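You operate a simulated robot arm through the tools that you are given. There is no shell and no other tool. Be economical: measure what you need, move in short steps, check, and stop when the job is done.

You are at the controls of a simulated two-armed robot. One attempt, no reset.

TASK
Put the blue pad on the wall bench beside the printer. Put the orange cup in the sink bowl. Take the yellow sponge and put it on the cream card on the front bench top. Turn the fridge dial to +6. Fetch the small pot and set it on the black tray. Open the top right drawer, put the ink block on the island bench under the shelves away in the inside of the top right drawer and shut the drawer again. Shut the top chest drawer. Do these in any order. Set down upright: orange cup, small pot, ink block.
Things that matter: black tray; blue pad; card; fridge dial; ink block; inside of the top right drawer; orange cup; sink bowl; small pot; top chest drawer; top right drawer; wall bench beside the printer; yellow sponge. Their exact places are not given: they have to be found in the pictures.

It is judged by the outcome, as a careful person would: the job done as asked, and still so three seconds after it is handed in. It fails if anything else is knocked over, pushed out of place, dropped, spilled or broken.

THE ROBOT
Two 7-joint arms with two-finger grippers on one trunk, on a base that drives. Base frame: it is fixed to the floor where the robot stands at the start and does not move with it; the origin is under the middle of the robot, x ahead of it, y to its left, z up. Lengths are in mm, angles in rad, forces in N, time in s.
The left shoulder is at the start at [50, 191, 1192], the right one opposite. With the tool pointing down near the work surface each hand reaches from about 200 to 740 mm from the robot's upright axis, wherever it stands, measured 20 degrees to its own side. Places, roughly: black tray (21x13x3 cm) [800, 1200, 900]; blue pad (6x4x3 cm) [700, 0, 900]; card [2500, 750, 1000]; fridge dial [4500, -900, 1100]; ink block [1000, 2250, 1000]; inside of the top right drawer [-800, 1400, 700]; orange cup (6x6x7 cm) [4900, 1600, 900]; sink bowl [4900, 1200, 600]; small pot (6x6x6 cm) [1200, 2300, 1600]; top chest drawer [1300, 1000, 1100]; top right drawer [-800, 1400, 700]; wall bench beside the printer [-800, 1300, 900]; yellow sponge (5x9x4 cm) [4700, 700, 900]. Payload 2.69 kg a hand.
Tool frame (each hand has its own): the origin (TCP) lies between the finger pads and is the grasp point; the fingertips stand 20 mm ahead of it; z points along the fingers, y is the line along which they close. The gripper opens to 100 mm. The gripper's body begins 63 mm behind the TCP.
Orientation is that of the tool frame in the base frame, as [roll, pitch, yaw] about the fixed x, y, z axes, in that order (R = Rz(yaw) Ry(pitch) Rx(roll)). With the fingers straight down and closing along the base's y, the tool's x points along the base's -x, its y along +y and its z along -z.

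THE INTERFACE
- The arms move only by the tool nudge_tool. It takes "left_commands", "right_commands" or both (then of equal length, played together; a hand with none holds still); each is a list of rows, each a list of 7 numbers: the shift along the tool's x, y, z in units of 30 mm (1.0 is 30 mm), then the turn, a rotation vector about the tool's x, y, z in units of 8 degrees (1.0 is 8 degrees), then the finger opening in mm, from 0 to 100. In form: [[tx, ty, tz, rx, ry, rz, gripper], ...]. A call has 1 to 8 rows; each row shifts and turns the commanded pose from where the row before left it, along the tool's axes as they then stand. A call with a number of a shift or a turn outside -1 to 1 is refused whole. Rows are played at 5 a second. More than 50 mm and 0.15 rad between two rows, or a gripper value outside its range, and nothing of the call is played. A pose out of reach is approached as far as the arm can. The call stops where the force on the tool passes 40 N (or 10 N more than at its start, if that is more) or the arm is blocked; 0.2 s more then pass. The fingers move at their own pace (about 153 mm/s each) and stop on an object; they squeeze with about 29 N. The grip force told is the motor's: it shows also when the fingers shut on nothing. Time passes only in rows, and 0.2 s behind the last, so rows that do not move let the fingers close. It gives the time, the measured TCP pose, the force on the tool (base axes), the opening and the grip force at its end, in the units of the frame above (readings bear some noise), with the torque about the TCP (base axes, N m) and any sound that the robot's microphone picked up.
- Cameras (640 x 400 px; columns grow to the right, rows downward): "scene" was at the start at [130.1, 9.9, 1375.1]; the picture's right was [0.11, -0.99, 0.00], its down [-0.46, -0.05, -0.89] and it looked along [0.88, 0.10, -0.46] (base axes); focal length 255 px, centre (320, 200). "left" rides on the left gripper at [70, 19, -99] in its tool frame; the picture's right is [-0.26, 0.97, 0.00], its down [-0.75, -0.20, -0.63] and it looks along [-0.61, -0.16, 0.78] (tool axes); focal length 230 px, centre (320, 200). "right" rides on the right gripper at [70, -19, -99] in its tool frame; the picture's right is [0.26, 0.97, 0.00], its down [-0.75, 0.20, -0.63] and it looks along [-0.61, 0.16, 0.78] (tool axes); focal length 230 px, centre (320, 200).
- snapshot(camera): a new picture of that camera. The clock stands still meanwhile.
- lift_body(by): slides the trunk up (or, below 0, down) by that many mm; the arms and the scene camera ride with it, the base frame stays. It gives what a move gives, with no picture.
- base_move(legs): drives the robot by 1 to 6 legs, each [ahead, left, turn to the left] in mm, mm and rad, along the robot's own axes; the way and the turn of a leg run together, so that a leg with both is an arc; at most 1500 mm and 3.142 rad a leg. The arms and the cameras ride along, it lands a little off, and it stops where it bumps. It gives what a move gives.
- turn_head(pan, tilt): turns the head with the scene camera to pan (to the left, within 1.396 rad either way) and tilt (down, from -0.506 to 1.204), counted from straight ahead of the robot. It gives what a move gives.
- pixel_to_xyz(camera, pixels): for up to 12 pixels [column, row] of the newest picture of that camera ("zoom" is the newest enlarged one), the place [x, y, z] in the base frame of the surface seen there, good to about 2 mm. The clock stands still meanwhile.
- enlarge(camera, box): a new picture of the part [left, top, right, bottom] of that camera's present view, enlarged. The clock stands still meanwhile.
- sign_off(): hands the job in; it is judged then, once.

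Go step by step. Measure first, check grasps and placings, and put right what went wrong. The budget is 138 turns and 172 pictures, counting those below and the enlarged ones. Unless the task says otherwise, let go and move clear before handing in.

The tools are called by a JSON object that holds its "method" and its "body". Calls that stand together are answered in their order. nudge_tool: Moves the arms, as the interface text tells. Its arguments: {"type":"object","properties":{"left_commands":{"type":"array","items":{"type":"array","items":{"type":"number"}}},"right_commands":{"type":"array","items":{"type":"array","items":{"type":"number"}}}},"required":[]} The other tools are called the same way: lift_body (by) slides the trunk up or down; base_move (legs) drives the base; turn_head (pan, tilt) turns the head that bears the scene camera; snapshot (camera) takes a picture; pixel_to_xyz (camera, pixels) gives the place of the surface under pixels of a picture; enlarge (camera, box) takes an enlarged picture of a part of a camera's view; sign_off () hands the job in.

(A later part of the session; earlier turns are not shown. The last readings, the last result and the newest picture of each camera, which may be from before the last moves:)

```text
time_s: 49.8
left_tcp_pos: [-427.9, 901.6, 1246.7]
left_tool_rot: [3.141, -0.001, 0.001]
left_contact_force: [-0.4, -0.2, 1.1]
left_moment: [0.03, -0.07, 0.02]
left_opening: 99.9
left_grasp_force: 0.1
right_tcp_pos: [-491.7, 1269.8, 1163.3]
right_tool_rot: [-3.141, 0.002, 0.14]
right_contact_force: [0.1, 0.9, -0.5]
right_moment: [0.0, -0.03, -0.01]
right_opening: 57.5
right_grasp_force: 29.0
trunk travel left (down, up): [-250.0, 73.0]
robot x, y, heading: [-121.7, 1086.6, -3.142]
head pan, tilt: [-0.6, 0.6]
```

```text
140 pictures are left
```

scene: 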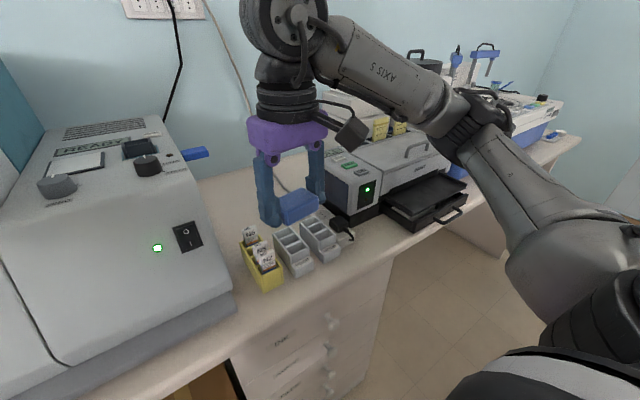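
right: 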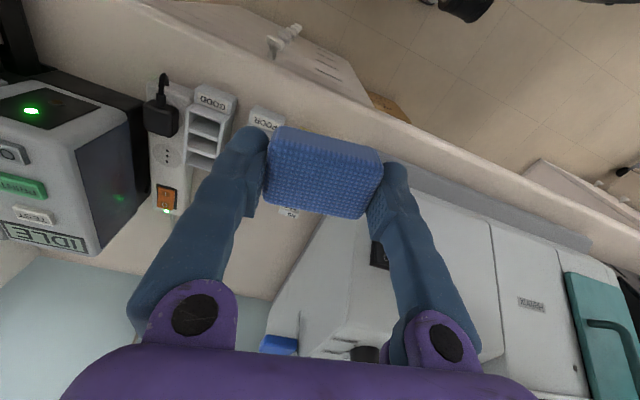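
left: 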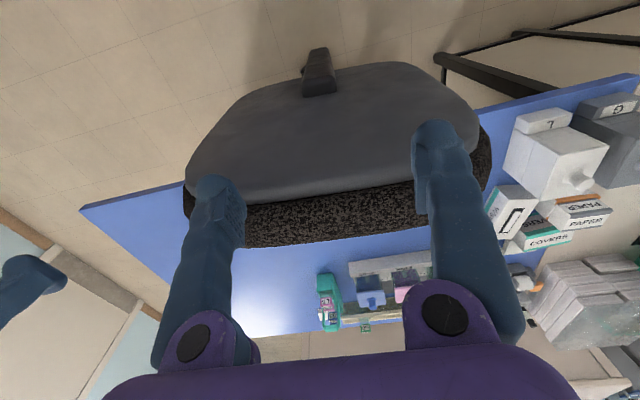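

I check the blue lever and the gap, then move the hand over (−770,1270).

{"method": "pixel_to_xyz", "body": {"camera": "scene", "pixels": [[205, 152], [185, 157], [210, 215], [240, 190], [230, 240], [265, 290], [335, 225], [318, 222], [292, 232]]}}

{"method": "nudge_tool", "body": {"right_commands": [[-1, 0, 0, 0, 0, 0.5, 40], [-1, 0, 0, 0, 0, 0.5, 40], [-1, 0, 0, 0, 0, 0, 40], [-1, 0, 0, 0, 0, 0, 40], [-1, 0, 0, 0, 0, 0, 40], [-1, 0, 0, 0, 0, 0, 40], [-1, 0, 0, 0, 0, 0, 40], [-1, 0, 0, 0, 0, 0, 40]]}}

{"method": "snapshot", "body": {"camera": "scene"}}

{"method": "snapshot", "body": {"camera": "right"}}

```text
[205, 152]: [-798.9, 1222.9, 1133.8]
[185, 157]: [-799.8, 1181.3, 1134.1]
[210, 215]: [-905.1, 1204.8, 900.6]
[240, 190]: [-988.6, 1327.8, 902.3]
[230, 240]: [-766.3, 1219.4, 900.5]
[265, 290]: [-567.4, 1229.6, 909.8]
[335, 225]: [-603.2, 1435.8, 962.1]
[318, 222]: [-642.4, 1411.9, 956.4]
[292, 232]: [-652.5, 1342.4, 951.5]
```

```text
time_s: 51.6
left_tcp_pos: [-426.4, 899.9, 1246.3]
left_tool_rot: [3.14, 0.0, 0.0]
left_contact_force: [0.3, 0.2, 0.1]
left_moment: [-0.01, 0.02, -0.01]
left_opening: 100.1
left_grasp_force: 0.1
right_tcp_pos: [-732.0, 1266.3, 1165.1]
right_tool_rot: [3.141, 0.001, 0.002]
right_contact_force: [0.4, -0.2, 0.0]
right_moment: [0.0, 0.01, 0.0]
right_opening: 57.3
right_grasp_force: 28.9
trunk travel left (down, up): [-250.0, 73.0]
robot x, y, heading: [-118.7, 1086.1, 3.142]
head pan, tilt: [-0.6, 0.6]
```

```text
139 pictures are left
```

scene: 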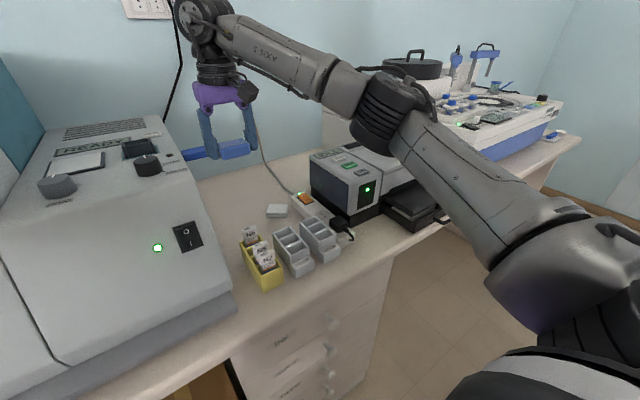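

```text
138 pictures are left
```

right: 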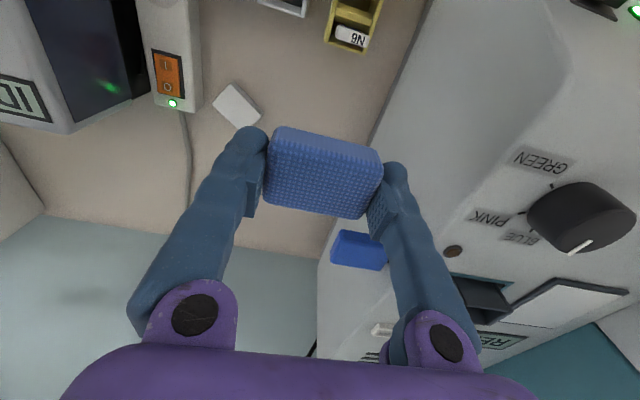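

The blue lever at (−799,1223,1134) must be avoided; I shift to y≈1295, x≈−745 and lower most of the way.

{"method": "nudge_tool", "body": {"right_commands": [[-0.4, -0.95, 0, 0, 0, 0, 40], [0, 0, 0, 0, 0, 0, 40], [0, 0, 1, 0, 0, 0, 40], [0, 0, 1, 0, 0, 0, 40], [0, 0, 1, 0, 0, 0, 40], [0, 0, 1, 0, 0, 0, 40], [0, 0, 1, 0, 0, 0, 40], [0, 0, 1, 0, 0, 0, 40]]}}

{"method": "snapshot", "body": {"camera": "scene"}}

{"method": "snapshot", "body": {"camera": "right"}}

```text
time_s: 53.4
left_tcp_pos: [-427.2, 900.7, 1247.6]
left_tool_rot: [3.137, 0.0, 0.0]
left_contact_force: [-0.8, 1.0, -0.4]
left_moment: [0.0, 0.0, 0.01]
left_opening: 100.0
left_grasp_force: 0.0
right_tcp_pos: [-746.5, 1291.9, 983.2]
right_tool_rot: [3.139, 0.003, -0.001]
right_contact_force: [0.6, -0.6, 0.0]
right_moment: [0.02, -0.01, 0.0]
right_opening: 57.6
right_grasp_force: 29.1
trunk travel left (down, up): [-250.0, 73.0]
robot x, y, heading: [-118.3, 1085.7, 3.141]
head pan, tilt: [-0.6, 0.6]
```

```text
137 pictures are left
```

scene: 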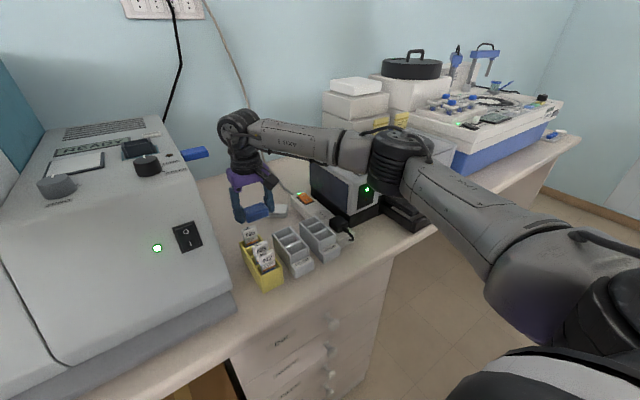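

```text
136 pictures are left
```

right: 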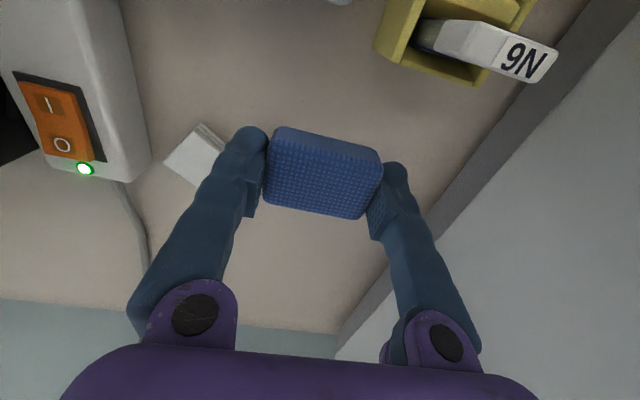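

The elbow appears close to the printer; I measure its clearance before going lower.

{"method": "pixel_to_xyz", "body": {"camera": "scene", "pixels": [[390, 190], [400, 150], [405, 205], [350, 178], [420, 195], [340, 165], [300, 150]]}}

{"method": "enlarge", "body": {"camera": "scene", "box": [220, 100, 460, 250]}}

{"method": "pixel_to_xyz", "body": {"camera": "right", "pixels": [[205, 135], [180, 165], [390, 60], [440, 70], [430, 200]]}}

```text
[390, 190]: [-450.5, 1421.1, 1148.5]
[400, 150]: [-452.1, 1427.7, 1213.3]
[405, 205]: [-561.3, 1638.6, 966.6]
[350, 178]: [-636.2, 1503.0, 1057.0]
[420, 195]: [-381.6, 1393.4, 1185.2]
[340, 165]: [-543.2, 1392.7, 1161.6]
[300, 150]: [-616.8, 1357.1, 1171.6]
```

```text
2.67 times, centred on (340, 175) of scene
```

zoom: 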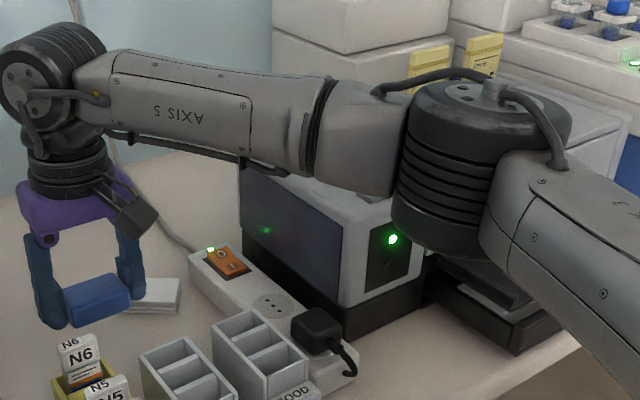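

```text
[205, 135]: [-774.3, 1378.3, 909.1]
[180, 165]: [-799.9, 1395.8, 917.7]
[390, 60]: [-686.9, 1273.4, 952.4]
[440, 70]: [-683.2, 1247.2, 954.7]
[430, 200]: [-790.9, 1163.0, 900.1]
```

Elbow is well clear (z≈1130 vs printer 1057, laterally apart). I lower to 926 and release gently.

{"method": "nudge_tool", "body": {"right_commands": [[0, 0, 1, 0, 0, 0, 40], [0, 0, 0.85, 0, 0, 0, 40], [0, 0, 0, 0, 0, 0, 40], [0, 0, 0, 0, 0, 0, 70], [0, 0, 0, 0, 0, 0, 70], [0, 0, -1, 0, 0, 0, 70], [0, 0, -1, 0, 0, 0, 70]]}}

{"method": "snapshot", "body": {"camera": "right"}}

```text
time_s: 55.0
left_tcp_pos: [-426.8, 901.1, 1248.7]
left_tool_rot: [3.139, 0.001, 0.0]
left_contact_force: [-0.1, 0.1, -1.0]
left_moment: [0.03, -0.02, 0.0]
left_opening: 99.9
left_grasp_force: 0.2
right_tcp_pos: [-744.0, 1293.8, 992.4]
right_tool_rot: [3.14, 0.002, 0.001]
right_contact_force: [0.2, 0.3, -0.8]
right_moment: [0.02, -0.04, 0.01]
right_opening: 70.1
right_grasp_force: 0.0
trunk travel left (down, up): [-250.0, 73.0]
robot x, y, heading: [-119.7, 1085.0, -3.137]
head pan, tilt: [-0.6, 0.6]
```

```text
134 pictures are left
```

right: 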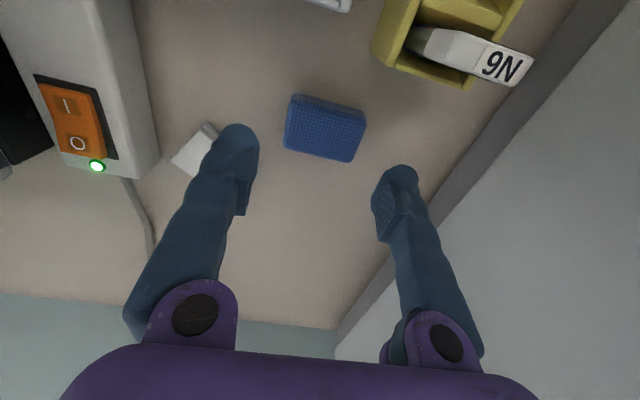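

The pad is set down flat. I raise and retract the right hand, then measure the drawer's knob.

{"method": "nudge_tool", "body": {"right_commands": [[0, 0, -1, 0, 0, 0, 70], [0, 0, -1, 0, 0, 0, 70], [0, 0, -1, 0, 0, 0, 70], [0, 0, -1, 0, 0, 0, 70], [0, 0, -1, 0, 0, 0, 70], [1, 0, -1, 0, 0, 0, 70], [1, 0, 0, 0, 0, 0, 70], [1, 0, 0, 0, 0, 0, 70]]}}

{"method": "nudge_tool", "body": {"right_commands": [[1, 0, 0, 0, 0, 0, 70], [1, 0, 0, 0, 0, 0, 70], [1, 0, 0, 0, 0, 0, 70], [1, 0, 0, 0, 0, 0, 70], [1, 0, 0, 0, 0, 0, 70], [1, 0, 0, 0, 0, 0, 70]]}}

{"method": "base_move", "body": {"legs": [[-200, -60, 0]]}}

{"method": "turn_head", "body": {"pan": -0.35, "tilt": 0.7}}

{"method": "snapshot", "body": {"camera": "scene"}}

```text
time_s: 56.8
left_tcp_pos: [-426.7, 901.4, 1248.0]
left_tool_rot: [3.14, -0.001, -0.001]
left_contact_force: [-0.3, -0.2, -0.5]
left_moment: [0.01, 0.01, -0.02]
left_opening: 99.8
left_grasp_force: 0.2
right_tcp_pos: [-654.2, 1294.5, 1168.7]
right_tool_rot: [-3.14, 0.005, -0.001]
right_contact_force: [-0.1, 0.1, 0.1]
right_moment: [-0.02, -0.01, 0.02]
right_opening: 70.2
right_grasp_force: 0.1
trunk travel left (down, up): [-250.0, 73.0]
robot x, y, heading: [-116.4, 1086.5, -3.142]
head pan, tilt: [-0.6, 0.6]
```

```text
time_s: 58.2
left_tcp_pos: [-426.2, 901.2, 1248.4]
left_tool_rot: [3.141, 0.001, 0.001]
left_contact_force: [0.1, -0.9, -0.1]
left_moment: [0.02, 0.0, 0.01]
left_opening: 100.0
left_grasp_force: 0.1
right_tcp_pos: [-472.8, 1291.8, 1168.2]
right_tool_rot: [3.141, 0.002, -0.001]
right_contact_force: [0.0, 0.2, 0.8]
right_moment: [0.0, 0.01, 0.0]
right_opening: 69.8
right_grasp_force: 0.0
trunk travel left (down, up): [-250.0, 73.0]
robot x, y, heading: [-120.5, 1085.0, -3.141]
head pan, tilt: [-0.6, 0.6]
```

```text
time_s: 59.9
left_tcp_pos: [-231.8, 959.4, 1247.8]
left_tool_rot: [3.139, -0.001, 0.004]
left_contact_force: [0.0, 0.0, -0.7]
left_moment: [-0.02, 0.01, 0.03]
left_opening: 100.0
left_grasp_force: 0.1
right_tcp_pos: [-279.4, 1351.1, 1167.6]
right_tool_rot: [3.141, 0.002, 0.005]
right_contact_force: [0.8, -0.5, -0.3]
right_moment: [-0.05, 0.01, 0.0]
right_opening: 70.3
right_grasp_force: 0.0
trunk travel left (down, up): [-250.0, 73.0]
robot x, y, heading: [76.3, 1145.7, -3.137]
head pan, tilt: [-0.6, 0.6]
```

```text
time_s: 60.6
left_tcp_pos: [-231.5, 959.0, 1246.6]
left_tool_rot: [3.139, 0.001, 0.005]
left_contact_force: [0.1, -0.5, 0.4]
left_moment: [0.01, -0.02, -0.02]
left_opening: 99.8
left_grasp_force: 0.1
right_tcp_pos: [-280.4, 1350.4, 1168.0]
right_tool_rot: [3.141, 0.001, 0.005]
right_contact_force: [0.5, 0.3, 0.2]
right_moment: [0.01, -0.01, 0.0]
right_opening: 69.8
right_grasp_force: 0.0
trunk travel left (down, up): [-250.0, 73.0]
robot x, y, heading: [72.5, 1145.6, -3.137]
head pan, tilt: [-0.351, 0.7]
```

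```text
133 pictures are left
```

scene: 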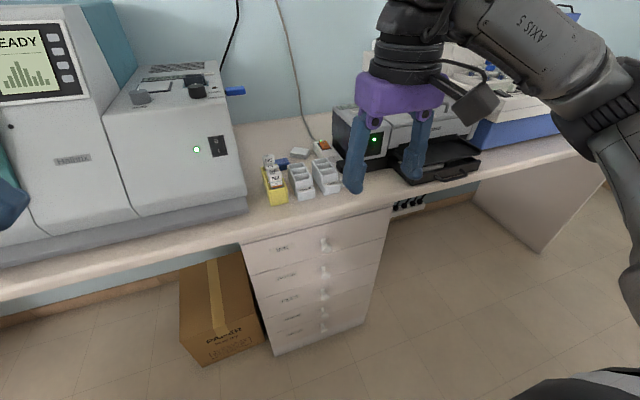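

The drawer column's top drawer (label at (282,248), knob at (324,243)) is the one; I enlarge and measure it.

{"method": "enlarge", "body": {"camera": "scene", "box": [240, 190, 400, 290]}}

{"method": "pixel_to_xyz", "body": {"camera": "zoom", "pixels": [[337, 214], [330, 240], [345, 195], [290, 230], [400, 210], [60, 215], [570, 100], [20, 225], [40, 310], [340, 130], [340, 160]]}}

```text
4.00 times, centred on (320, 240) of scene
```

zoom: 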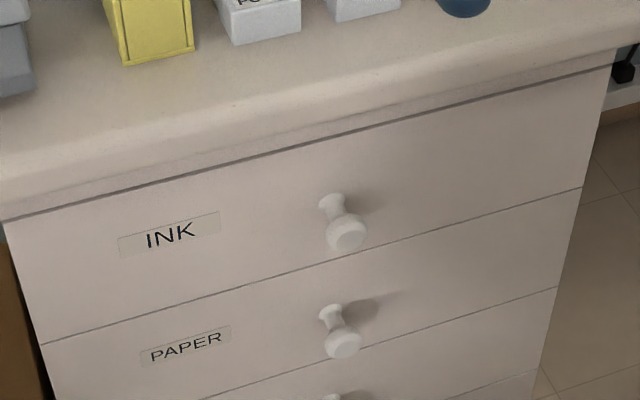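

```text
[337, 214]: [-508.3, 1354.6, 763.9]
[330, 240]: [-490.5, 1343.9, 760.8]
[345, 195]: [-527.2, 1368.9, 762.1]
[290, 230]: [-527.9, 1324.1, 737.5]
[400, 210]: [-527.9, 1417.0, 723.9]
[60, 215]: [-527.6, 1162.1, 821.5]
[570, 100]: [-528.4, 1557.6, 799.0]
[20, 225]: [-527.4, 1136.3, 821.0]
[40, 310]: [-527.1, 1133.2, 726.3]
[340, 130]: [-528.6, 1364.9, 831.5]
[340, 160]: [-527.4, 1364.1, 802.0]
```

Knob centre is about (−497,1354,763), face x=−527. I move the base in 90, then lower the hand and pitch it 45° toward the drawer.

{"method": "base_move", "body": {"legs": [[95, 0, 0]]}}

{"method": "nudge_tool", "body": {"right_commands": [[0, 0, 1, 0, 0, 0, 70], [0, 0, 1, 0, 0, 0, 70], [0, 0, 1, 0, 0, 0, 70], [0, 0, 1, 0, 0, 0, 70], [0, 0, 1, 0, 0, 0, 70], [0, 0, 1, 0, 0, 0, 70], [0, 0, 1, 0, 0, 0, 70], [0, 0, 1, 0, 0, 0, 70]]}}

{"method": "nudge_tool", "body": {"right_commands": [[0, 0, 1, 0, 0, 0, 70], [0, 0, 1, 0, 0, 0, 70], [0, 0, 0, 0, -1, 0, 70], [0, 0, 0, 0, -1, 0, 70], [0, 0, 0, 0, -1, 0, 70], [0, 0, 0, 0, -1, 0, 70], [0, 0, 0, 0, -1, 0, 70], [0, 0, 0, 0, -0.6, 0, 70]]}}

{"method": "snapshot", "body": {"camera": "right"}}

{"method": "snapshot", "body": {"camera": "scene"}}

```text
time_s: 61.8
left_tcp_pos: [-325.1, 958.1, 1247.0]
left_tool_rot: [3.14, -0.002, 0.007]
left_contact_force: [0.4, 0.1, -1.1]
left_moment: [-0.01, -0.03, -0.01]
left_opening: 100.1
left_grasp_force: 0.0
right_tcp_pos: [-375.7, 1349.2, 1167.7]
right_tool_rot: [-3.14, 0.001, 0.006]
right_contact_force: [-0.7, 0.4, -0.2]
right_moment: [-0.01, -0.02, -0.02]
right_opening: 69.8
right_grasp_force: 0.1
trunk travel left (down, up): [-250.0, 73.0]
robot x, y, heading: [-15.3, 1145.1, -3.134]
head pan, tilt: [-0.351, 0.7]
```

```text
time_s: 63.5
left_tcp_pos: [-324.9, 958.5, 1247.2]
left_tool_rot: [3.14, 0.0, 0.006]
left_contact_force: [0.4, 0.2, 0.1]
left_moment: [0.04, -0.03, 0.01]
left_opening: 100.0
left_grasp_force: 0.1
right_tcp_pos: [-373.5, 1348.8, 928.0]
right_tool_rot: [3.14, 0.004, 0.008]
right_contact_force: [-0.2, -0.7, 0.3]
right_moment: [0.01, -0.02, 0.0]
right_opening: 69.8
right_grasp_force: 0.0
trunk travel left (down, up): [-250.0, 73.0]
robot x, y, heading: [-15.0, 1141.0, -3.137]
head pan, tilt: [-0.351, 0.7]
```

```text
time_s: 65.3
left_tcp_pos: [-326.3, 956.5, 1246.8]
left_tool_rot: [-3.138, -0.002, 0.008]
left_contact_force: [-0.3, -0.3, 0.7]
left_moment: [0.04, -0.03, -0.01]
left_opening: 99.9
left_grasp_force: 0.1
right_tcp_pos: [-368.8, 1320.1, 867.7]
right_tool_rot: [3.08, 0.646, 0.0]
right_contact_force: [0.1, 0.5, 0.0]
right_moment: [-0.01, 0.03, -0.01]
right_opening: 69.9
right_grasp_force: 0.1
right hand out of reach, approached as far as the arm can: row 7, 8
trunk travel left (down, up): [-250.0, 73.0]
robot x, y, heading: [-18.4, 1143.9, -3.136]
head pan, tilt: [-0.351, 0.7]
```

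```text
131 pictures are left
```

right: 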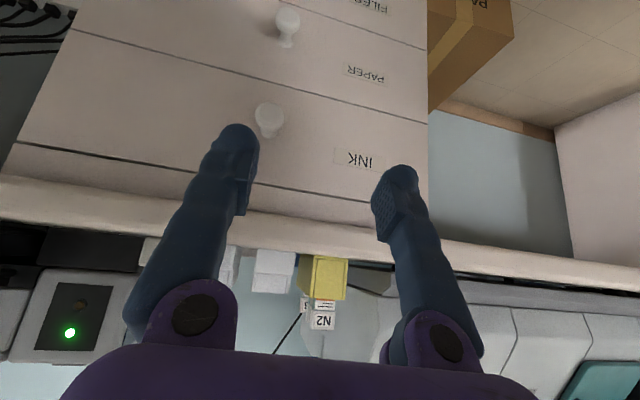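

```text
130 pictures are left
```

scene: 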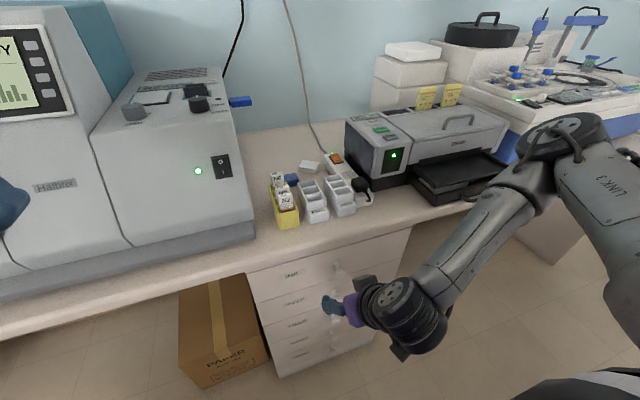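

Arm was a little cramped (pitch 37°, fine). I translate toward the pre-grasp point in front of the knob and recheck.

{"method": "nudge_tool", "body": {"right_commands": [[-0.33, -0.38, 0.8, 0, 0, 0, 70], [-0.33, -0.38, 0.8, 0, 0, 0, 70], [-0.33, -0.38, 0.8, 0, 0, 0, 70], [0, 0, 0, 0, 0, 0, 70]]}}

{"method": "snapshot", "body": {"camera": "right"}}

```text
time_s: 66.3
left_tcp_pos: [-324.0, 958.4, 1248.1]
left_tool_rot: [3.14, 0.001, 0.006]
left_contact_force: [0.4, -1.0, -0.6]
left_moment: [0.01, -0.01, 0.06]
left_opening: 100.0
left_grasp_force: 0.0
right_tcp_pos: [-437.6, 1363.5, 846.1]
right_tool_rot: [3.132, 0.672, 0.007]
right_contact_force: [0.5, -0.2, 0.2]
right_moment: [0.02, 0.01, 0.0]
right_opening: 69.9
right_grasp_force: 0.1
right hand out of reach, approached as far as the arm can: row 1, 2, 3
trunk travel left (down, up): [-250.0, 73.0]
robot x, y, heading: [-13.9, 1146.0, -3.139]
head pan, tilt: [-0.351, 0.7]
```

```text
129 pictures are left
```

right: 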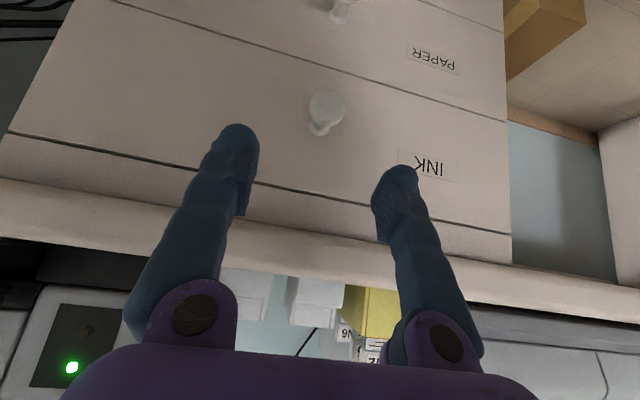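

The knob sits between the fingers at (325,105). I lower the trunk 82 to bring the hand to knob height, then advance.

{"method": "lift_body", "body": {"by": -82}}

{"method": "snapshot", "body": {"camera": "right"}}

{"method": "nudge_tool", "body": {"right_commands": [[-0.7, 0.1, 0.6, 0, 0, 0, 70], [-0.5, 0.1, 0.4, 0, 0, 0, 70]]}}

{"method": "snapshot", "body": {"camera": "right"}}

```text
time_s: 67.5
left_tcp_pos: [-325.2, 958.7, 1165.5]
left_tool_rot: [3.14, 0.0, 0.007]
left_contact_force: [0.5, 0.2, -0.1]
left_moment: [0.0, -0.04, 0.0]
left_opening: 99.7
left_grasp_force: 0.1
right_tcp_pos: [-436.0, 1363.9, 763.6]
right_tool_rot: [3.131, 0.671, 0.007]
right_contact_force: [-0.7, -0.9, -0.4]
right_moment: [0.03, 0.0, 0.0]
right_opening: 69.9
right_grasp_force: 0.0
trunk travel left (down, up): [-168.0, 155.0]
robot x, y, heading: [-16.7, 1144.6, -3.133]
head pan, tilt: [-0.351, 0.7]
```

```text
128 pictures are left
```

right: 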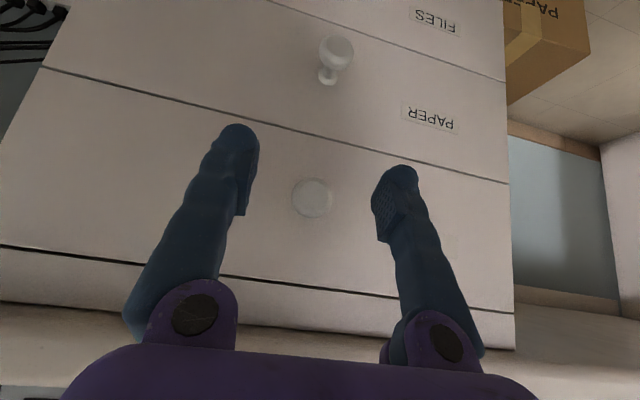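

```text
time_s: 68.1
left_tcp_pos: [-325.3, 959.8, 1165.6]
left_tool_rot: [3.14, 0.0, 0.007]
left_contact_force: [0.3, 1.3, -0.1]
left_moment: [0.06, 0.06, -0.03]
left_opening: 100.0
left_grasp_force: 0.1
right_tcp_pos: [-481.3, 1355.3, 761.0]
right_tool_rot: [3.133, 0.671, 0.01]
right_contact_force: [-1.3, -0.1, -0.3]
right_moment: [-0.01, 0.01, -0.01]
right_opening: 69.7
right_grasp_force: 0.1
trunk travel left (down, up): [-168.0, 155.0]
robot x, y, heading: [-17.9, 1147.1, -3.131]
head pan, tilt: [-0.351, 0.7]
```

```text
127 pictures are left
```

right: 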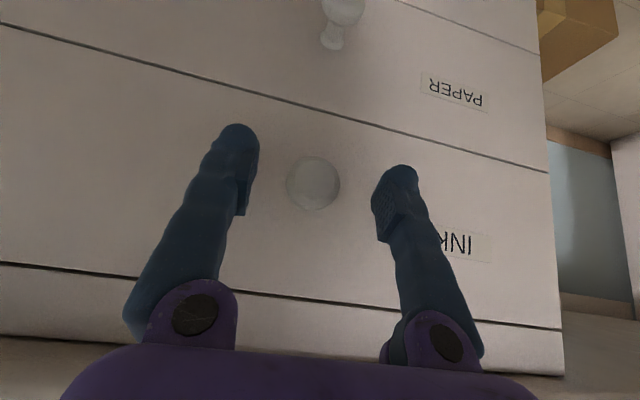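

The knob is between the fingers; I go in 12 mm more and close on it.

{"method": "nudge_tool", "body": {"right_commands": [[-0.3, 0, 0.27, 0, 0, 0, 70], [0, 0, 0, 0, 0, 0, 10], [0, 0, 0, 0, 0, 0, 10], [0, 0, 0, 0, 0, 0, 10]]}}

{"method": "snapshot", "body": {"camera": "right"}}

```text
time_s: 69.1
left_tcp_pos: [-325.0, 959.3, 1165.5]
left_tool_rot: [3.14, 0.0, 0.005]
left_contact_force: [0.4, -0.4, -0.1]
left_moment: [0.0, -0.01, -0.02]
left_opening: 99.8
left_grasp_force: 0.1
right_tcp_pos: [-493.9, 1358.7, 760.9]
right_tool_rot: [3.134, 0.671, 0.005]
right_contact_force: [-1.9, 18.0, 0.2]
right_moment: [0.23, 0.0, -0.03]
right_opening: 28.4
right_grasp_force: 45.3
trunk travel left (down, up): [-168.0, 155.0]
robot x, y, heading: [-17.9, 1147.3, -3.138]
head pan, tilt: [-0.351, 0.7]
```

```text
126 pictures are left
```

right: 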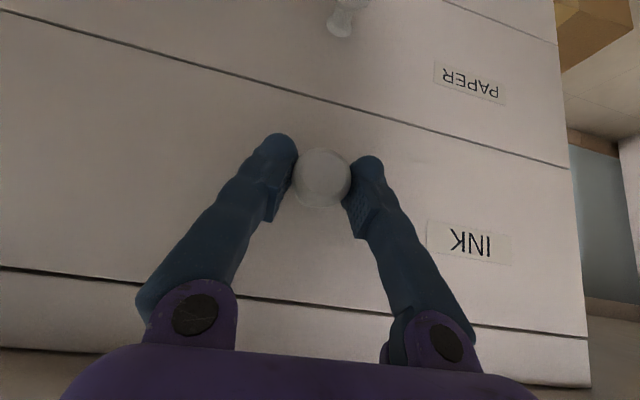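

Knob is gripped. I pull by driving the base back 230.

{"method": "base_move", "body": {"legs": [[-100, 0, 0]]}}

{"method": "snapshot", "body": {"camera": "scene"}}

```text
time_s: 70.3
left_tcp_pos: [-223.9, 961.2, 1166.1]
left_tool_rot: [3.135, 0.0, 0.009]
left_contact_force: [0.1, 0.1, -0.1]
left_moment: [-0.04, -0.01, -0.02]
left_opening: 99.9
left_grasp_force: 0.1
right_tcp_pos: [-393.8, 1358.9, 761.4]
right_tool_rot: [3.133, 0.67, 0.005]
right_contact_force: [-0.2, 21.4, -8.0]
right_moment: [0.18, 0.39, -0.04]
right_opening: 28.0
right_grasp_force: 45.0
trunk travel left (down, up): [-168.0, 155.0]
robot x, y, heading: [83.2, 1147.8, -3.137]
head pan, tilt: [-0.351, 0.7]
```

```text
125 pictures are left
```

scene: 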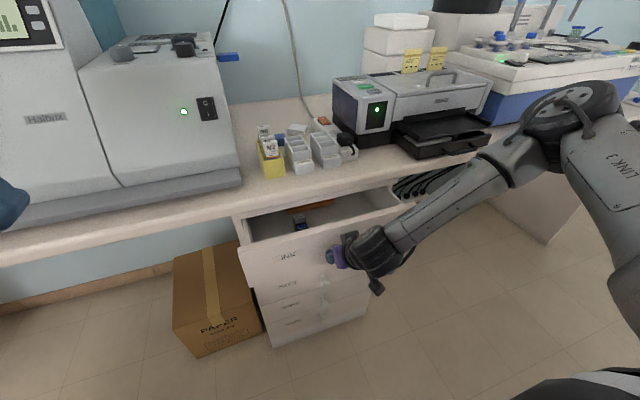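

The drawer slides out nicely, 100 mm so far. I pull another 120.

{"method": "base_move", "body": {"legs": [[-120, 0, 0]]}}

{"method": "snapshot", "body": {"camera": "scene"}}

```text
time_s: 71.5
left_tcp_pos: [-106.1, 960.0, 1164.6]
left_tool_rot: [3.14, -0.005, 0.005]
left_contact_force: [0.1, -0.5, -0.1]
left_moment: [-0.02, 0.01, -0.01]
left_opening: 100.0
left_grasp_force: 0.0
right_tcp_pos: [-273.5, 1358.0, 758.7]
right_tool_rot: [3.13, 0.665, 0.005]
right_contact_force: [-1.1, -16.9, -30.3]
right_moment: [-0.02, -0.19, 0.04]
right_opening: 25.8
right_grasp_force: 45.2
trunk travel left (down, up): [-168.0, 155.0]
robot x, y, heading: [202.3, 1146.4, -3.14]
head pan, tilt: [-0.351, 0.7]
```

```text
124 pictures are left
```

scene: 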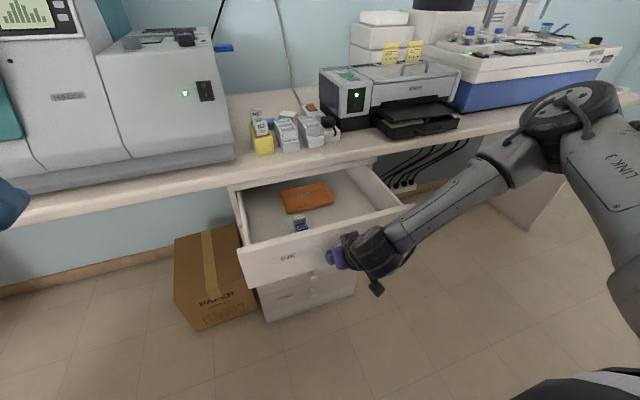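

The drawer is open ~220 mm with an orange case and an ink block inside, plenty of room on the right. I release and back off.

{"method": "nudge_tool", "body": {"right_commands": [[0, 0, 0, 0, 0, 0, 70], [0, 0, 0, 0, 0, 0, 70], [0.7, 0, -0.7, 0, 0, 0, 70], [0.7, 0, -0.7, 0, 0, 0, 70], [0, 0, -1, 0, 0, 0, 70], [0, 0, -1, 0, 0, 0, 70]]}}

{"method": "pixel_to_xyz", "body": {"camera": "scene", "pixels": [[300, 223], [308, 195], [350, 215], [340, 190], [265, 225], [375, 200], [310, 250], [400, 208], [245, 250], [285, 180], [330, 205]]}}

{"method": "snapshot", "body": {"camera": "scene"}}

{"method": "turn_head", "body": {"pan": -1.39, "tilt": 0.3}}

{"method": "snapshot", "body": {"camera": "scene"}}

```text
time_s: 72.9
left_tcp_pos: [-104.6, 960.3, 1166.7]
left_tool_rot: [3.139, -0.001, 0.005]
left_contact_force: [0.2, 1.0, 0.6]
left_moment: [0.01, 0.0, -0.02]
left_opening: 100.0
left_grasp_force: 0.0
right_tcp_pos: [-174.4, 1359.2, 814.1]
right_tool_rot: [3.134, 0.666, 0.006]
right_contact_force: [-0.4, 0.3, 0.0]
right_moment: [0.04, -0.01, 0.04]
right_opening: 69.9
right_grasp_force: 0.0
trunk travel left (down, up): [-168.0, 155.0]
robot x, y, heading: [205.1, 1147.3, -3.139]
head pan, tilt: [-0.351, 0.7]
```

```text
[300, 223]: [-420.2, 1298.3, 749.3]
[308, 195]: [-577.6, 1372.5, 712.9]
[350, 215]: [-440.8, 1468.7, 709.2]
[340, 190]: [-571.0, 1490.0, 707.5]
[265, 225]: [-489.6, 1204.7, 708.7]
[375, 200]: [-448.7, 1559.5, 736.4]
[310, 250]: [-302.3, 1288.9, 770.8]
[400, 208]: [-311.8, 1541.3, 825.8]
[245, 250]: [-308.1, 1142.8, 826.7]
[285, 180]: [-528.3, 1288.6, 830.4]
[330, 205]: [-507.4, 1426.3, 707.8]
```

```text
123 pictures are left
```

scene: 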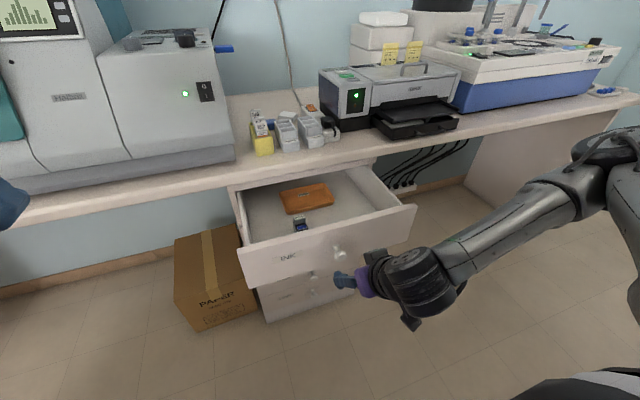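

```text
time_s: 74.2
left_tcp_pos: [-104.5, 961.4, 1165.6]
left_tool_rot: [3.14, 0.0, 0.002]
left_contact_force: [0.6, -0.5, -0.6]
left_moment: [0.02, -0.03, -0.03]
left_opening: 100.0
left_grasp_force: 0.0
right_tcp_pos: [-175.4, 1359.3, 814.9]
right_tool_rot: [3.131, 0.668, 0.005]
right_contact_force: [-1.0, 0.5, 0.2]
right_moment: [0.01, 0.05, -0.02]
right_opening: 69.8
right_grasp_force: 0.0
trunk travel left (down, up): [-168.0, 155.0]
robot x, y, heading: [207.2, 1146.8, -3.139]
head pan, tilt: [-1.389, 0.3]
```

```text
122 pictures are left
```

scene: 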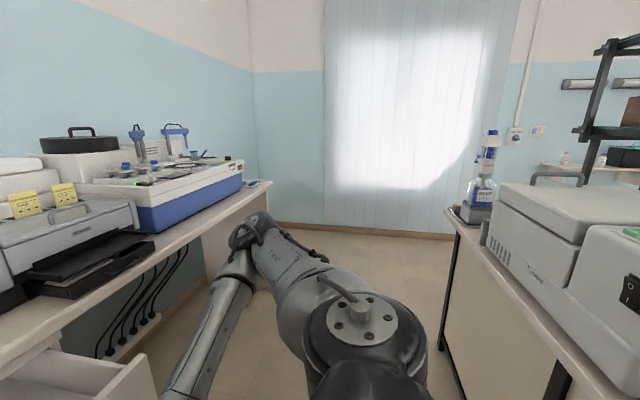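

Drawer floor z≈708 with free space near (−420,1470). I raise trunk and right arm back to a travel pose.

{"method": "lift_body", "body": {"by": 85}}

{"method": "nudge_tool", "body": {"right_commands": [[-0.62, 0, -0.78, 0, 0, 0, 70], [-0.62, 0, -0.78, 0, 0, 0, 70], [-0.62, 0, -0.78, 0, 0, 0, 70], [-0.62, 0, -0.78, 0, 1, 0, 70], [-0.5, 0, -0.86, 0, 1, 0, 70], [-0.38, 0, -0.92, 0, 1, 0, 70], [-0.24, 0, -0.97, 0, 1, 0, 70], [-0.1, 0, -1, 0, 0.8, 0, 70]]}}

{"method": "nudge_tool", "body": {"right_commands": [[-0.5, 0, -1, 0, 0, 0, 100], [-0.5, 0, -0.7, 0, 0, 0, 100], [-0.5, 0, 0, 0, 0, 0, 100], [-0.5, 0, 0, 0, 0, 0, 100]]}}

{"method": "turn_head", "body": {"pan": 0.0, "tilt": 0.5}}

{"method": "snapshot", "body": {"camera": "scene"}}

```text
time_s: 75.4
left_tcp_pos: [-105.6, 960.1, 1250.6]
left_tool_rot: [3.141, -0.003, 0.003]
left_contact_force: [0.5, 0.0, 0.0]
left_moment: [-0.03, 0.01, 0.03]
left_opening: 99.8
left_grasp_force: 0.0
right_tcp_pos: [-175.3, 1358.7, 899.5]
right_tool_rot: [3.132, 0.665, 0.004]
right_contact_force: [0.2, 0.5, 0.1]
right_moment: [-0.02, -0.01, 0.0]
right_opening: 70.2
right_grasp_force: 0.0
trunk travel left (down, up): [-253.0, 70.0]
robot x, y, heading: [202.5, 1146.8, -3.14]
head pan, tilt: [-1.389, 0.3]
```

```text
time_s: 77.2
left_tcp_pos: [-105.3, 960.7, 1250.2]
left_tool_rot: [3.14, -0.003, 0.003]
left_contact_force: [-1.2, 0.3, 0.8]
left_moment: [0.0, 0.01, -0.02]
left_opening: 100.1
left_grasp_force: 0.0
right_tcp_pos: [-199.3, 1354.3, 1130.8]
right_tool_rot: [3.135, -0.005, 0.01]
right_contact_force: [0.2, -0.7, -0.1]
right_moment: [-0.02, 0.01, -0.02]
right_opening: 70.1
right_grasp_force: 0.1
right hand out of reach, approached as far as the arm can: row 1, 2, 3
trunk travel left (down, up): [-253.0, 70.0]
robot x, y, heading: [204.2, 1144.7, -3.138]
head pan, tilt: [-1.389, 0.3]
```

```text
time_s: 78.2
left_tcp_pos: [-105.2, 960.1, 1249.6]
left_tool_rot: [3.141, -0.001, 0.003]
left_contact_force: [0.9, -0.2, -1.0]
left_moment: [-0.01, -0.02, 0.03]
left_opening: 100.0
left_grasp_force: 0.0
right_tcp_pos: [-259.4, 1353.6, 1182.1]
right_tool_rot: [3.135, -0.003, 0.012]
right_contact_force: [0.9, 0.7, -0.3]
right_moment: [0.01, -0.02, 0.0]
right_opening: 99.9
right_grasp_force: 0.1
trunk travel left (down, up): [-253.0, 70.0]
robot x, y, heading: [205.8, 1145.0, -3.14]
head pan, tilt: [-1.389, 0.3]
```

```text
time_s: 79.8
left_tcp_pos: [-104.2, 960.3, 1250.4]
left_tool_rot: [3.141, 0.0, 0.004]
left_contact_force: [0.8, -0.4, 0.5]
left_moment: [-0.03, -0.01, -0.01]
left_opening: 100.0
left_grasp_force: 0.0
right_tcp_pos: [-259.0, 1355.0, 1183.4]
right_tool_rot: [3.134, -0.003, 0.009]
right_contact_force: [-0.7, 0.0, -0.8]
right_moment: [-0.01, 0.0, -0.01]
right_opening: 100.3
right_grasp_force: 0.2
trunk travel left (down, up): [-253.0, 70.0]
robot x, y, heading: [204.6, 1147.4, -3.139]
head pan, tilt: [0.0, 0.499]
```

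```text
121 pictures are left
```

scene: 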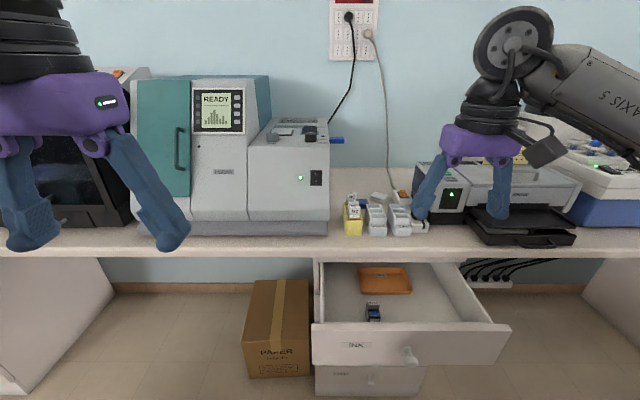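

I move off from the island a bit, turn right to face +y, and look at the island's far end.

{"method": "base_move", "body": {"legs": [[115, 0, 0], [0, 0, -1.571], [450, 0, 0]]}}

{"method": "turn_head", "body": {"pan": -0.6, "tilt": 0.2}}

{"method": "snapshot", "body": {"camera": "scene"}}

```text
time_s: 87.1
left_tcp_pos: [-76.8, 1902.6, 1250.1]
left_tool_rot: [3.141, 0.0, -1.595]
left_contact_force: [-0.3, -0.1, 0.0]
left_moment: [-0.03, 0.03, 0.01]
left_opening: 99.8
left_grasp_force: 0.1
right_tcp_pos: [320.8, 2047.1, 1182.6]
right_tool_rot: [3.135, -0.004, -1.588]
right_contact_force: [-0.8, 1.2, 0.4]
right_moment: [0.03, 0.0, 0.0]
right_opening: 100.2
right_grasp_force: 0.1
trunk travel left (down, up): [-253.0, 70.0]
robot x, y, heading: [101.8, 1591.4, 1.543]
head pan, tilt: [0.0, 0.499]
```

```text
time_s: 88.1
left_tcp_pos: [-76.9, 1903.1, 1250.1]
left_tool_rot: [3.141, 0.0, -1.596]
left_contact_force: [0.3, 0.2, 0.0]
left_moment: [0.04, 0.02, -0.01]
left_opening: 100.1
left_grasp_force: 0.1
right_tcp_pos: [320.3, 2046.7, 1183.5]
right_tool_rot: [3.135, -0.002, -1.587]
right_contact_force: [0.2, -1.0, -0.8]
right_moment: [0.0, 0.03, -0.01]
right_opening: 99.9
right_grasp_force: 0.1
trunk travel left (down, up): [-253.0, 70.0]
robot x, y, heading: [100.5, 1596.2, 1.547]
head pan, tilt: [-0.6, 0.201]
```

```text
120 pictures are left
```

scene: 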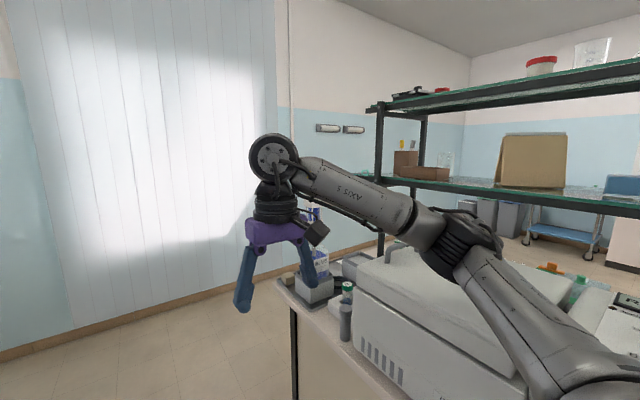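

I measure the far end of the island and shelf.

{"method": "pixel_to_xyz", "body": {"camera": "scene", "pixels": [[285, 285], [385, 185], [385, 110], [545, 65], [405, 165], [525, 180], [345, 320], [318, 270], [400, 270], [430, 172], [470, 345]]}}

{"method": "base_move", "body": {"legs": [[600, 0, 0.02], [0, 0, -1.571]]}}

{"method": "turn_head", "body": {"pan": 0.0, "tilt": 0.2}}

{"method": "snapshot", "body": {"camera": "scene"}}

```text
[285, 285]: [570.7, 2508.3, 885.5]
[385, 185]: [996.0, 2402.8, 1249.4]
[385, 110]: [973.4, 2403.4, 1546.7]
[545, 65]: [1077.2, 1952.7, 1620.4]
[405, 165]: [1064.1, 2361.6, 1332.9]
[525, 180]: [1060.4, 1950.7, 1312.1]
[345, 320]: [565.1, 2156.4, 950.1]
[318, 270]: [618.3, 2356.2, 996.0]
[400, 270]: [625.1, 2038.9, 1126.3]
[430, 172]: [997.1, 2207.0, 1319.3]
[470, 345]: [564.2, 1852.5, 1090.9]
```

```text
time_s: 95.3
left_tcp_pos: [416.9, 2380.6, 1250.3]
left_tool_rot: [3.14, 0.0, -3.118]
left_contact_force: [1.0, -0.2, -0.1]
left_moment: [-0.01, 0.0, -0.01]
left_opening: 100.0
left_grasp_force: 0.0
right_tcp_pos: [579.0, 1989.9, 1183.7]
right_tool_rot: [3.135, -0.004, -3.112]
right_contact_force: [0.1, 0.3, -0.3]
right_moment: [0.04, -0.03, 0.0]
right_opening: 99.7
right_grasp_force: 0.0
trunk travel left (down, up): [-253.0, 70.0]
robot x, y, heading: [114.8, 2187.8, 0.026]
head pan, tilt: [-0.6, 0.201]
```

```text
time_s: 96.3
left_tcp_pos: [417.9, 2381.0, 1250.2]
left_tool_rot: [3.139, -0.001, -3.119]
left_contact_force: [0.8, -0.1, 0.2]
left_moment: [-0.05, 0.01, -0.01]
left_opening: 99.9
left_grasp_force: 0.1
right_tcp_pos: [578.5, 1991.8, 1183.2]
right_tool_rot: [3.133, -0.003, -3.113]
right_contact_force: [-0.4, 0.3, -0.8]
right_moment: [0.03, 0.0, 0.0]
right_opening: 100.1
right_grasp_force: 0.0
trunk travel left (down, up): [-253.0, 70.0]
robot x, y, heading: [110.9, 2186.6, 0.027]
head pan, tilt: [0.0, 0.201]
```

```text
119 pictures are left
```

scene: 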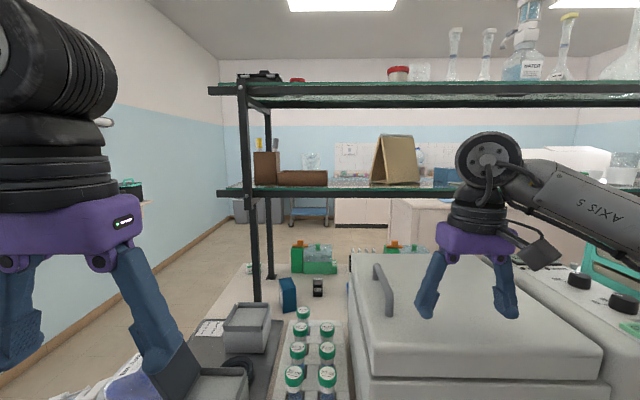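

I see a blue item at (288,295), a small dark item at (318,287), and items on the top shelf at (258,76) and (298,80); I enlarge.

{"method": "enlarge", "body": {"camera": "scene", "box": [220, 240, 380, 340]}}

{"method": "pixel_to_xyz", "body": {"camera": "scene", "pixels": [[288, 292], [318, 280], [318, 293], [300, 310], [257, 77], [298, 81], [240, 87], [420, 85], [245, 190], [380, 190], [305, 330]]}}

{"method": "enlarge", "body": {"camera": "scene", "box": [200, 40, 360, 140]}}

```text
4.00 times, centred on (300, 290) of scene
```

zoom: 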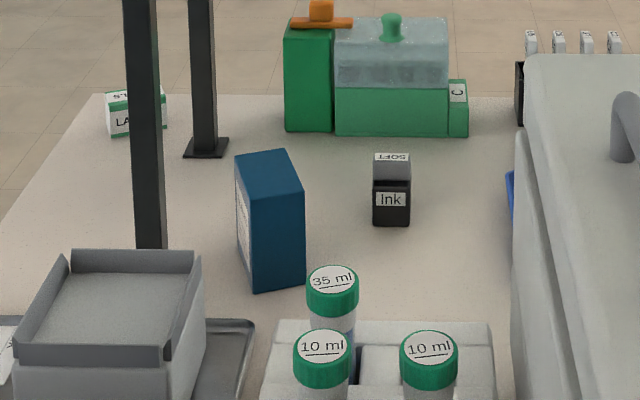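

```text
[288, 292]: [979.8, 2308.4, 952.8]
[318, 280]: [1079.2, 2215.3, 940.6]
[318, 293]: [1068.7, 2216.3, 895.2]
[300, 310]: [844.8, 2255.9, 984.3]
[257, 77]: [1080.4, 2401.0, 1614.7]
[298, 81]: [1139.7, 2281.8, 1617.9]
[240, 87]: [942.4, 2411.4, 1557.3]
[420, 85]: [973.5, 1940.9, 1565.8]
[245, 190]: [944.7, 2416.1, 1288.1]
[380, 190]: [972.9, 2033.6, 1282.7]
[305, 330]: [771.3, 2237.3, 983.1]
```

```text
4.00 times, centred on (280, 90) of scene
```

zoom: 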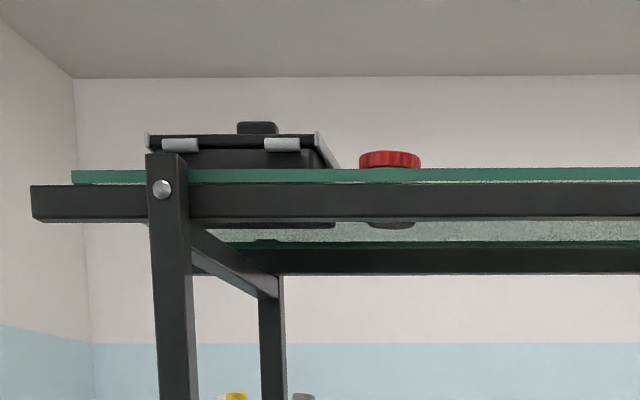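

Ink block is at (1075,2216), the red-lid pot at (1140,2282) on the top shelf. Approaching from the island's far end looks best; I look left for free space.

{"method": "turn_head", "body": {"pan": 0.75, "tilt": 0.35}}

{"method": "snapshot", "body": {"camera": "scene"}}

{"method": "pixel_to_xyz", "body": {"camera": "scene", "pixels": [[320, 250], [400, 230], [450, 210], [500, 180], [200, 250], [100, 200], [560, 180]]}}

```text
time_s: 97.4
left_tcp_pos: [416.9, 2382.3, 1250.4]
left_tool_rot: [-3.142, 0.0, -3.118]
left_contact_force: [-0.5, -0.2, -0.3]
left_moment: [0.0, -0.01, 0.02]
left_opening: 100.0
left_grasp_force: 0.0
right_tcp_pos: [577.2, 1990.9, 1183.7]
right_tool_rot: [3.133, -0.003, -3.113]
right_contact_force: [0.5, -0.7, 0.6]
right_moment: [0.01, 0.05, 0.02]
right_opening: 100.1
right_grasp_force: 0.1
trunk travel left (down, up): [-253.0, 70.0]
robot x, y, heading: [114.3, 2187.6, 0.022]
head pan, tilt: [0.75, 0.351]
```

```text
116 pictures are left
```

scene: 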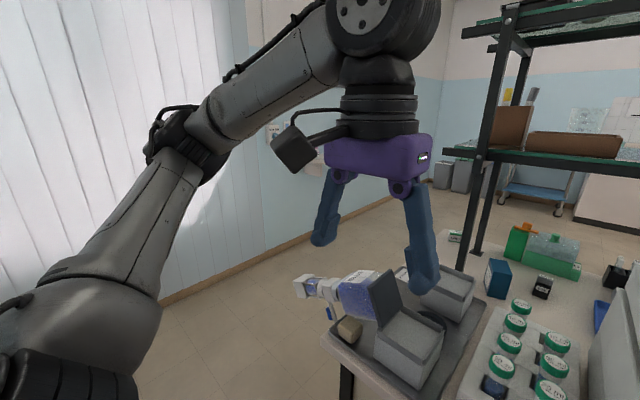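

```text
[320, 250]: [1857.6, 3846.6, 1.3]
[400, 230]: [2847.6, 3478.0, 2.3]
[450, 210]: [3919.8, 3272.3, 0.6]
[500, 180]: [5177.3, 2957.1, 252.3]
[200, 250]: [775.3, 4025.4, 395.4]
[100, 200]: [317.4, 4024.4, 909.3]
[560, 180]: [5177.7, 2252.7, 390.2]
```

A bottle at (340,290) looks as though it may be lying; I enlarge to check.

{"method": "enlarge", "body": {"camera": "scene", "box": [260, 240, 460, 365]}}

{"method": "pixel_to_xyz", "body": {"camera": "zoom", "pixels": [[140, 150], [200, 150], [300, 170], [350, 150], [220, 220], [280, 290], [410, 200], [480, 320], [600, 180]]}}

{"method": "snapshot", "body": {"camera": "left"}}

```text
3.20 times, centred on (360, 302) of scene
```

zoom: 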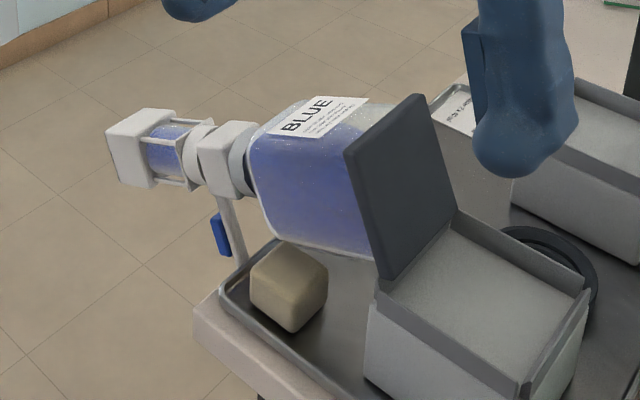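

```text
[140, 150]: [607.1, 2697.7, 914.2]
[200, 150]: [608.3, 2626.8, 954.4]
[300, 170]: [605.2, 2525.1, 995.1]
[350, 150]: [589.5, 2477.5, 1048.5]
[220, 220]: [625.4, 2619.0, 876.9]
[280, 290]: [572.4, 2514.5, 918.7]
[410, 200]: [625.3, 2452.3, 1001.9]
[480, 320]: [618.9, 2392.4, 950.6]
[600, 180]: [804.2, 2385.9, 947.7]
```

```text
114 pictures are left
```

left: 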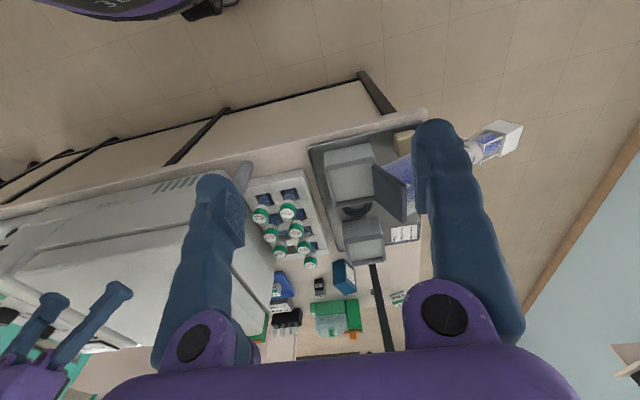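

My right hand evidently swept the tall "BLUE" bottle over during the turn; it now lies across the tray with its head overhanging the bench end. I must set it right, so I back off, go round to the bench end and inspect it carefully.

{"method": "base_move", "body": {"legs": [[-130, 0, -0.024], [0, 800, 0]]}}

{"method": "turn_head", "body": {"pan": -0.75, "tilt": 0.45}}

{"method": "snapshot", "body": {"camera": "scene"}}

```text
time_s: 105.5
left_tcp_pos: [280.1, 3161.7, 1250.5]
left_tool_rot: [3.14, 0.001, -3.121]
left_contact_force: [0.2, -0.9, -0.1]
left_moment: [-0.01, -0.01, 0.0]
left_opening: 100.0
left_grasp_force: 0.1
right_tcp_pos: [441.1, 2772.5, 1182.5]
right_tool_rot: [3.135, -0.004, -3.114]
right_contact_force: [-0.4, -0.7, -0.1]
right_moment: [-0.01, -0.01, -0.01]
right_opening: 99.8
right_grasp_force: 0.1
trunk travel left (down, up): [-253.0, 70.0]
robot x, y, heading: [-25.4, 2974.7, 0.016]
head pan, tilt: [0.75, 0.351]
```

```text
time_s: 107.1
left_tcp_pos: [280.2, 3161.6, 1251.3]
left_tool_rot: [3.141, 0.001, -3.121]
left_contact_force: [-0.5, 0.0, 0.4]
left_moment: [-0.03, 0.0, -0.02]
left_opening: 100.0
left_grasp_force: 0.1
right_tcp_pos: [442.4, 2771.8, 1182.8]
right_tool_rot: [3.134, -0.004, -3.115]
right_contact_force: [0.3, -0.3, -0.5]
right_moment: [0.04, 0.02, 0.02]
right_opening: 100.0
right_grasp_force: 0.1
trunk travel left (down, up): [-253.0, 70.0]
robot x, y, heading: [-23.5, 2970.5, 0.026]
head pan, tilt: [-0.75, 0.45]
```

```text
113 pictures are left
```

scene: 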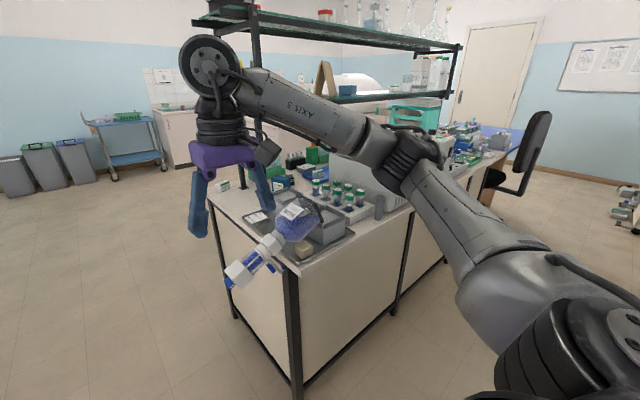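

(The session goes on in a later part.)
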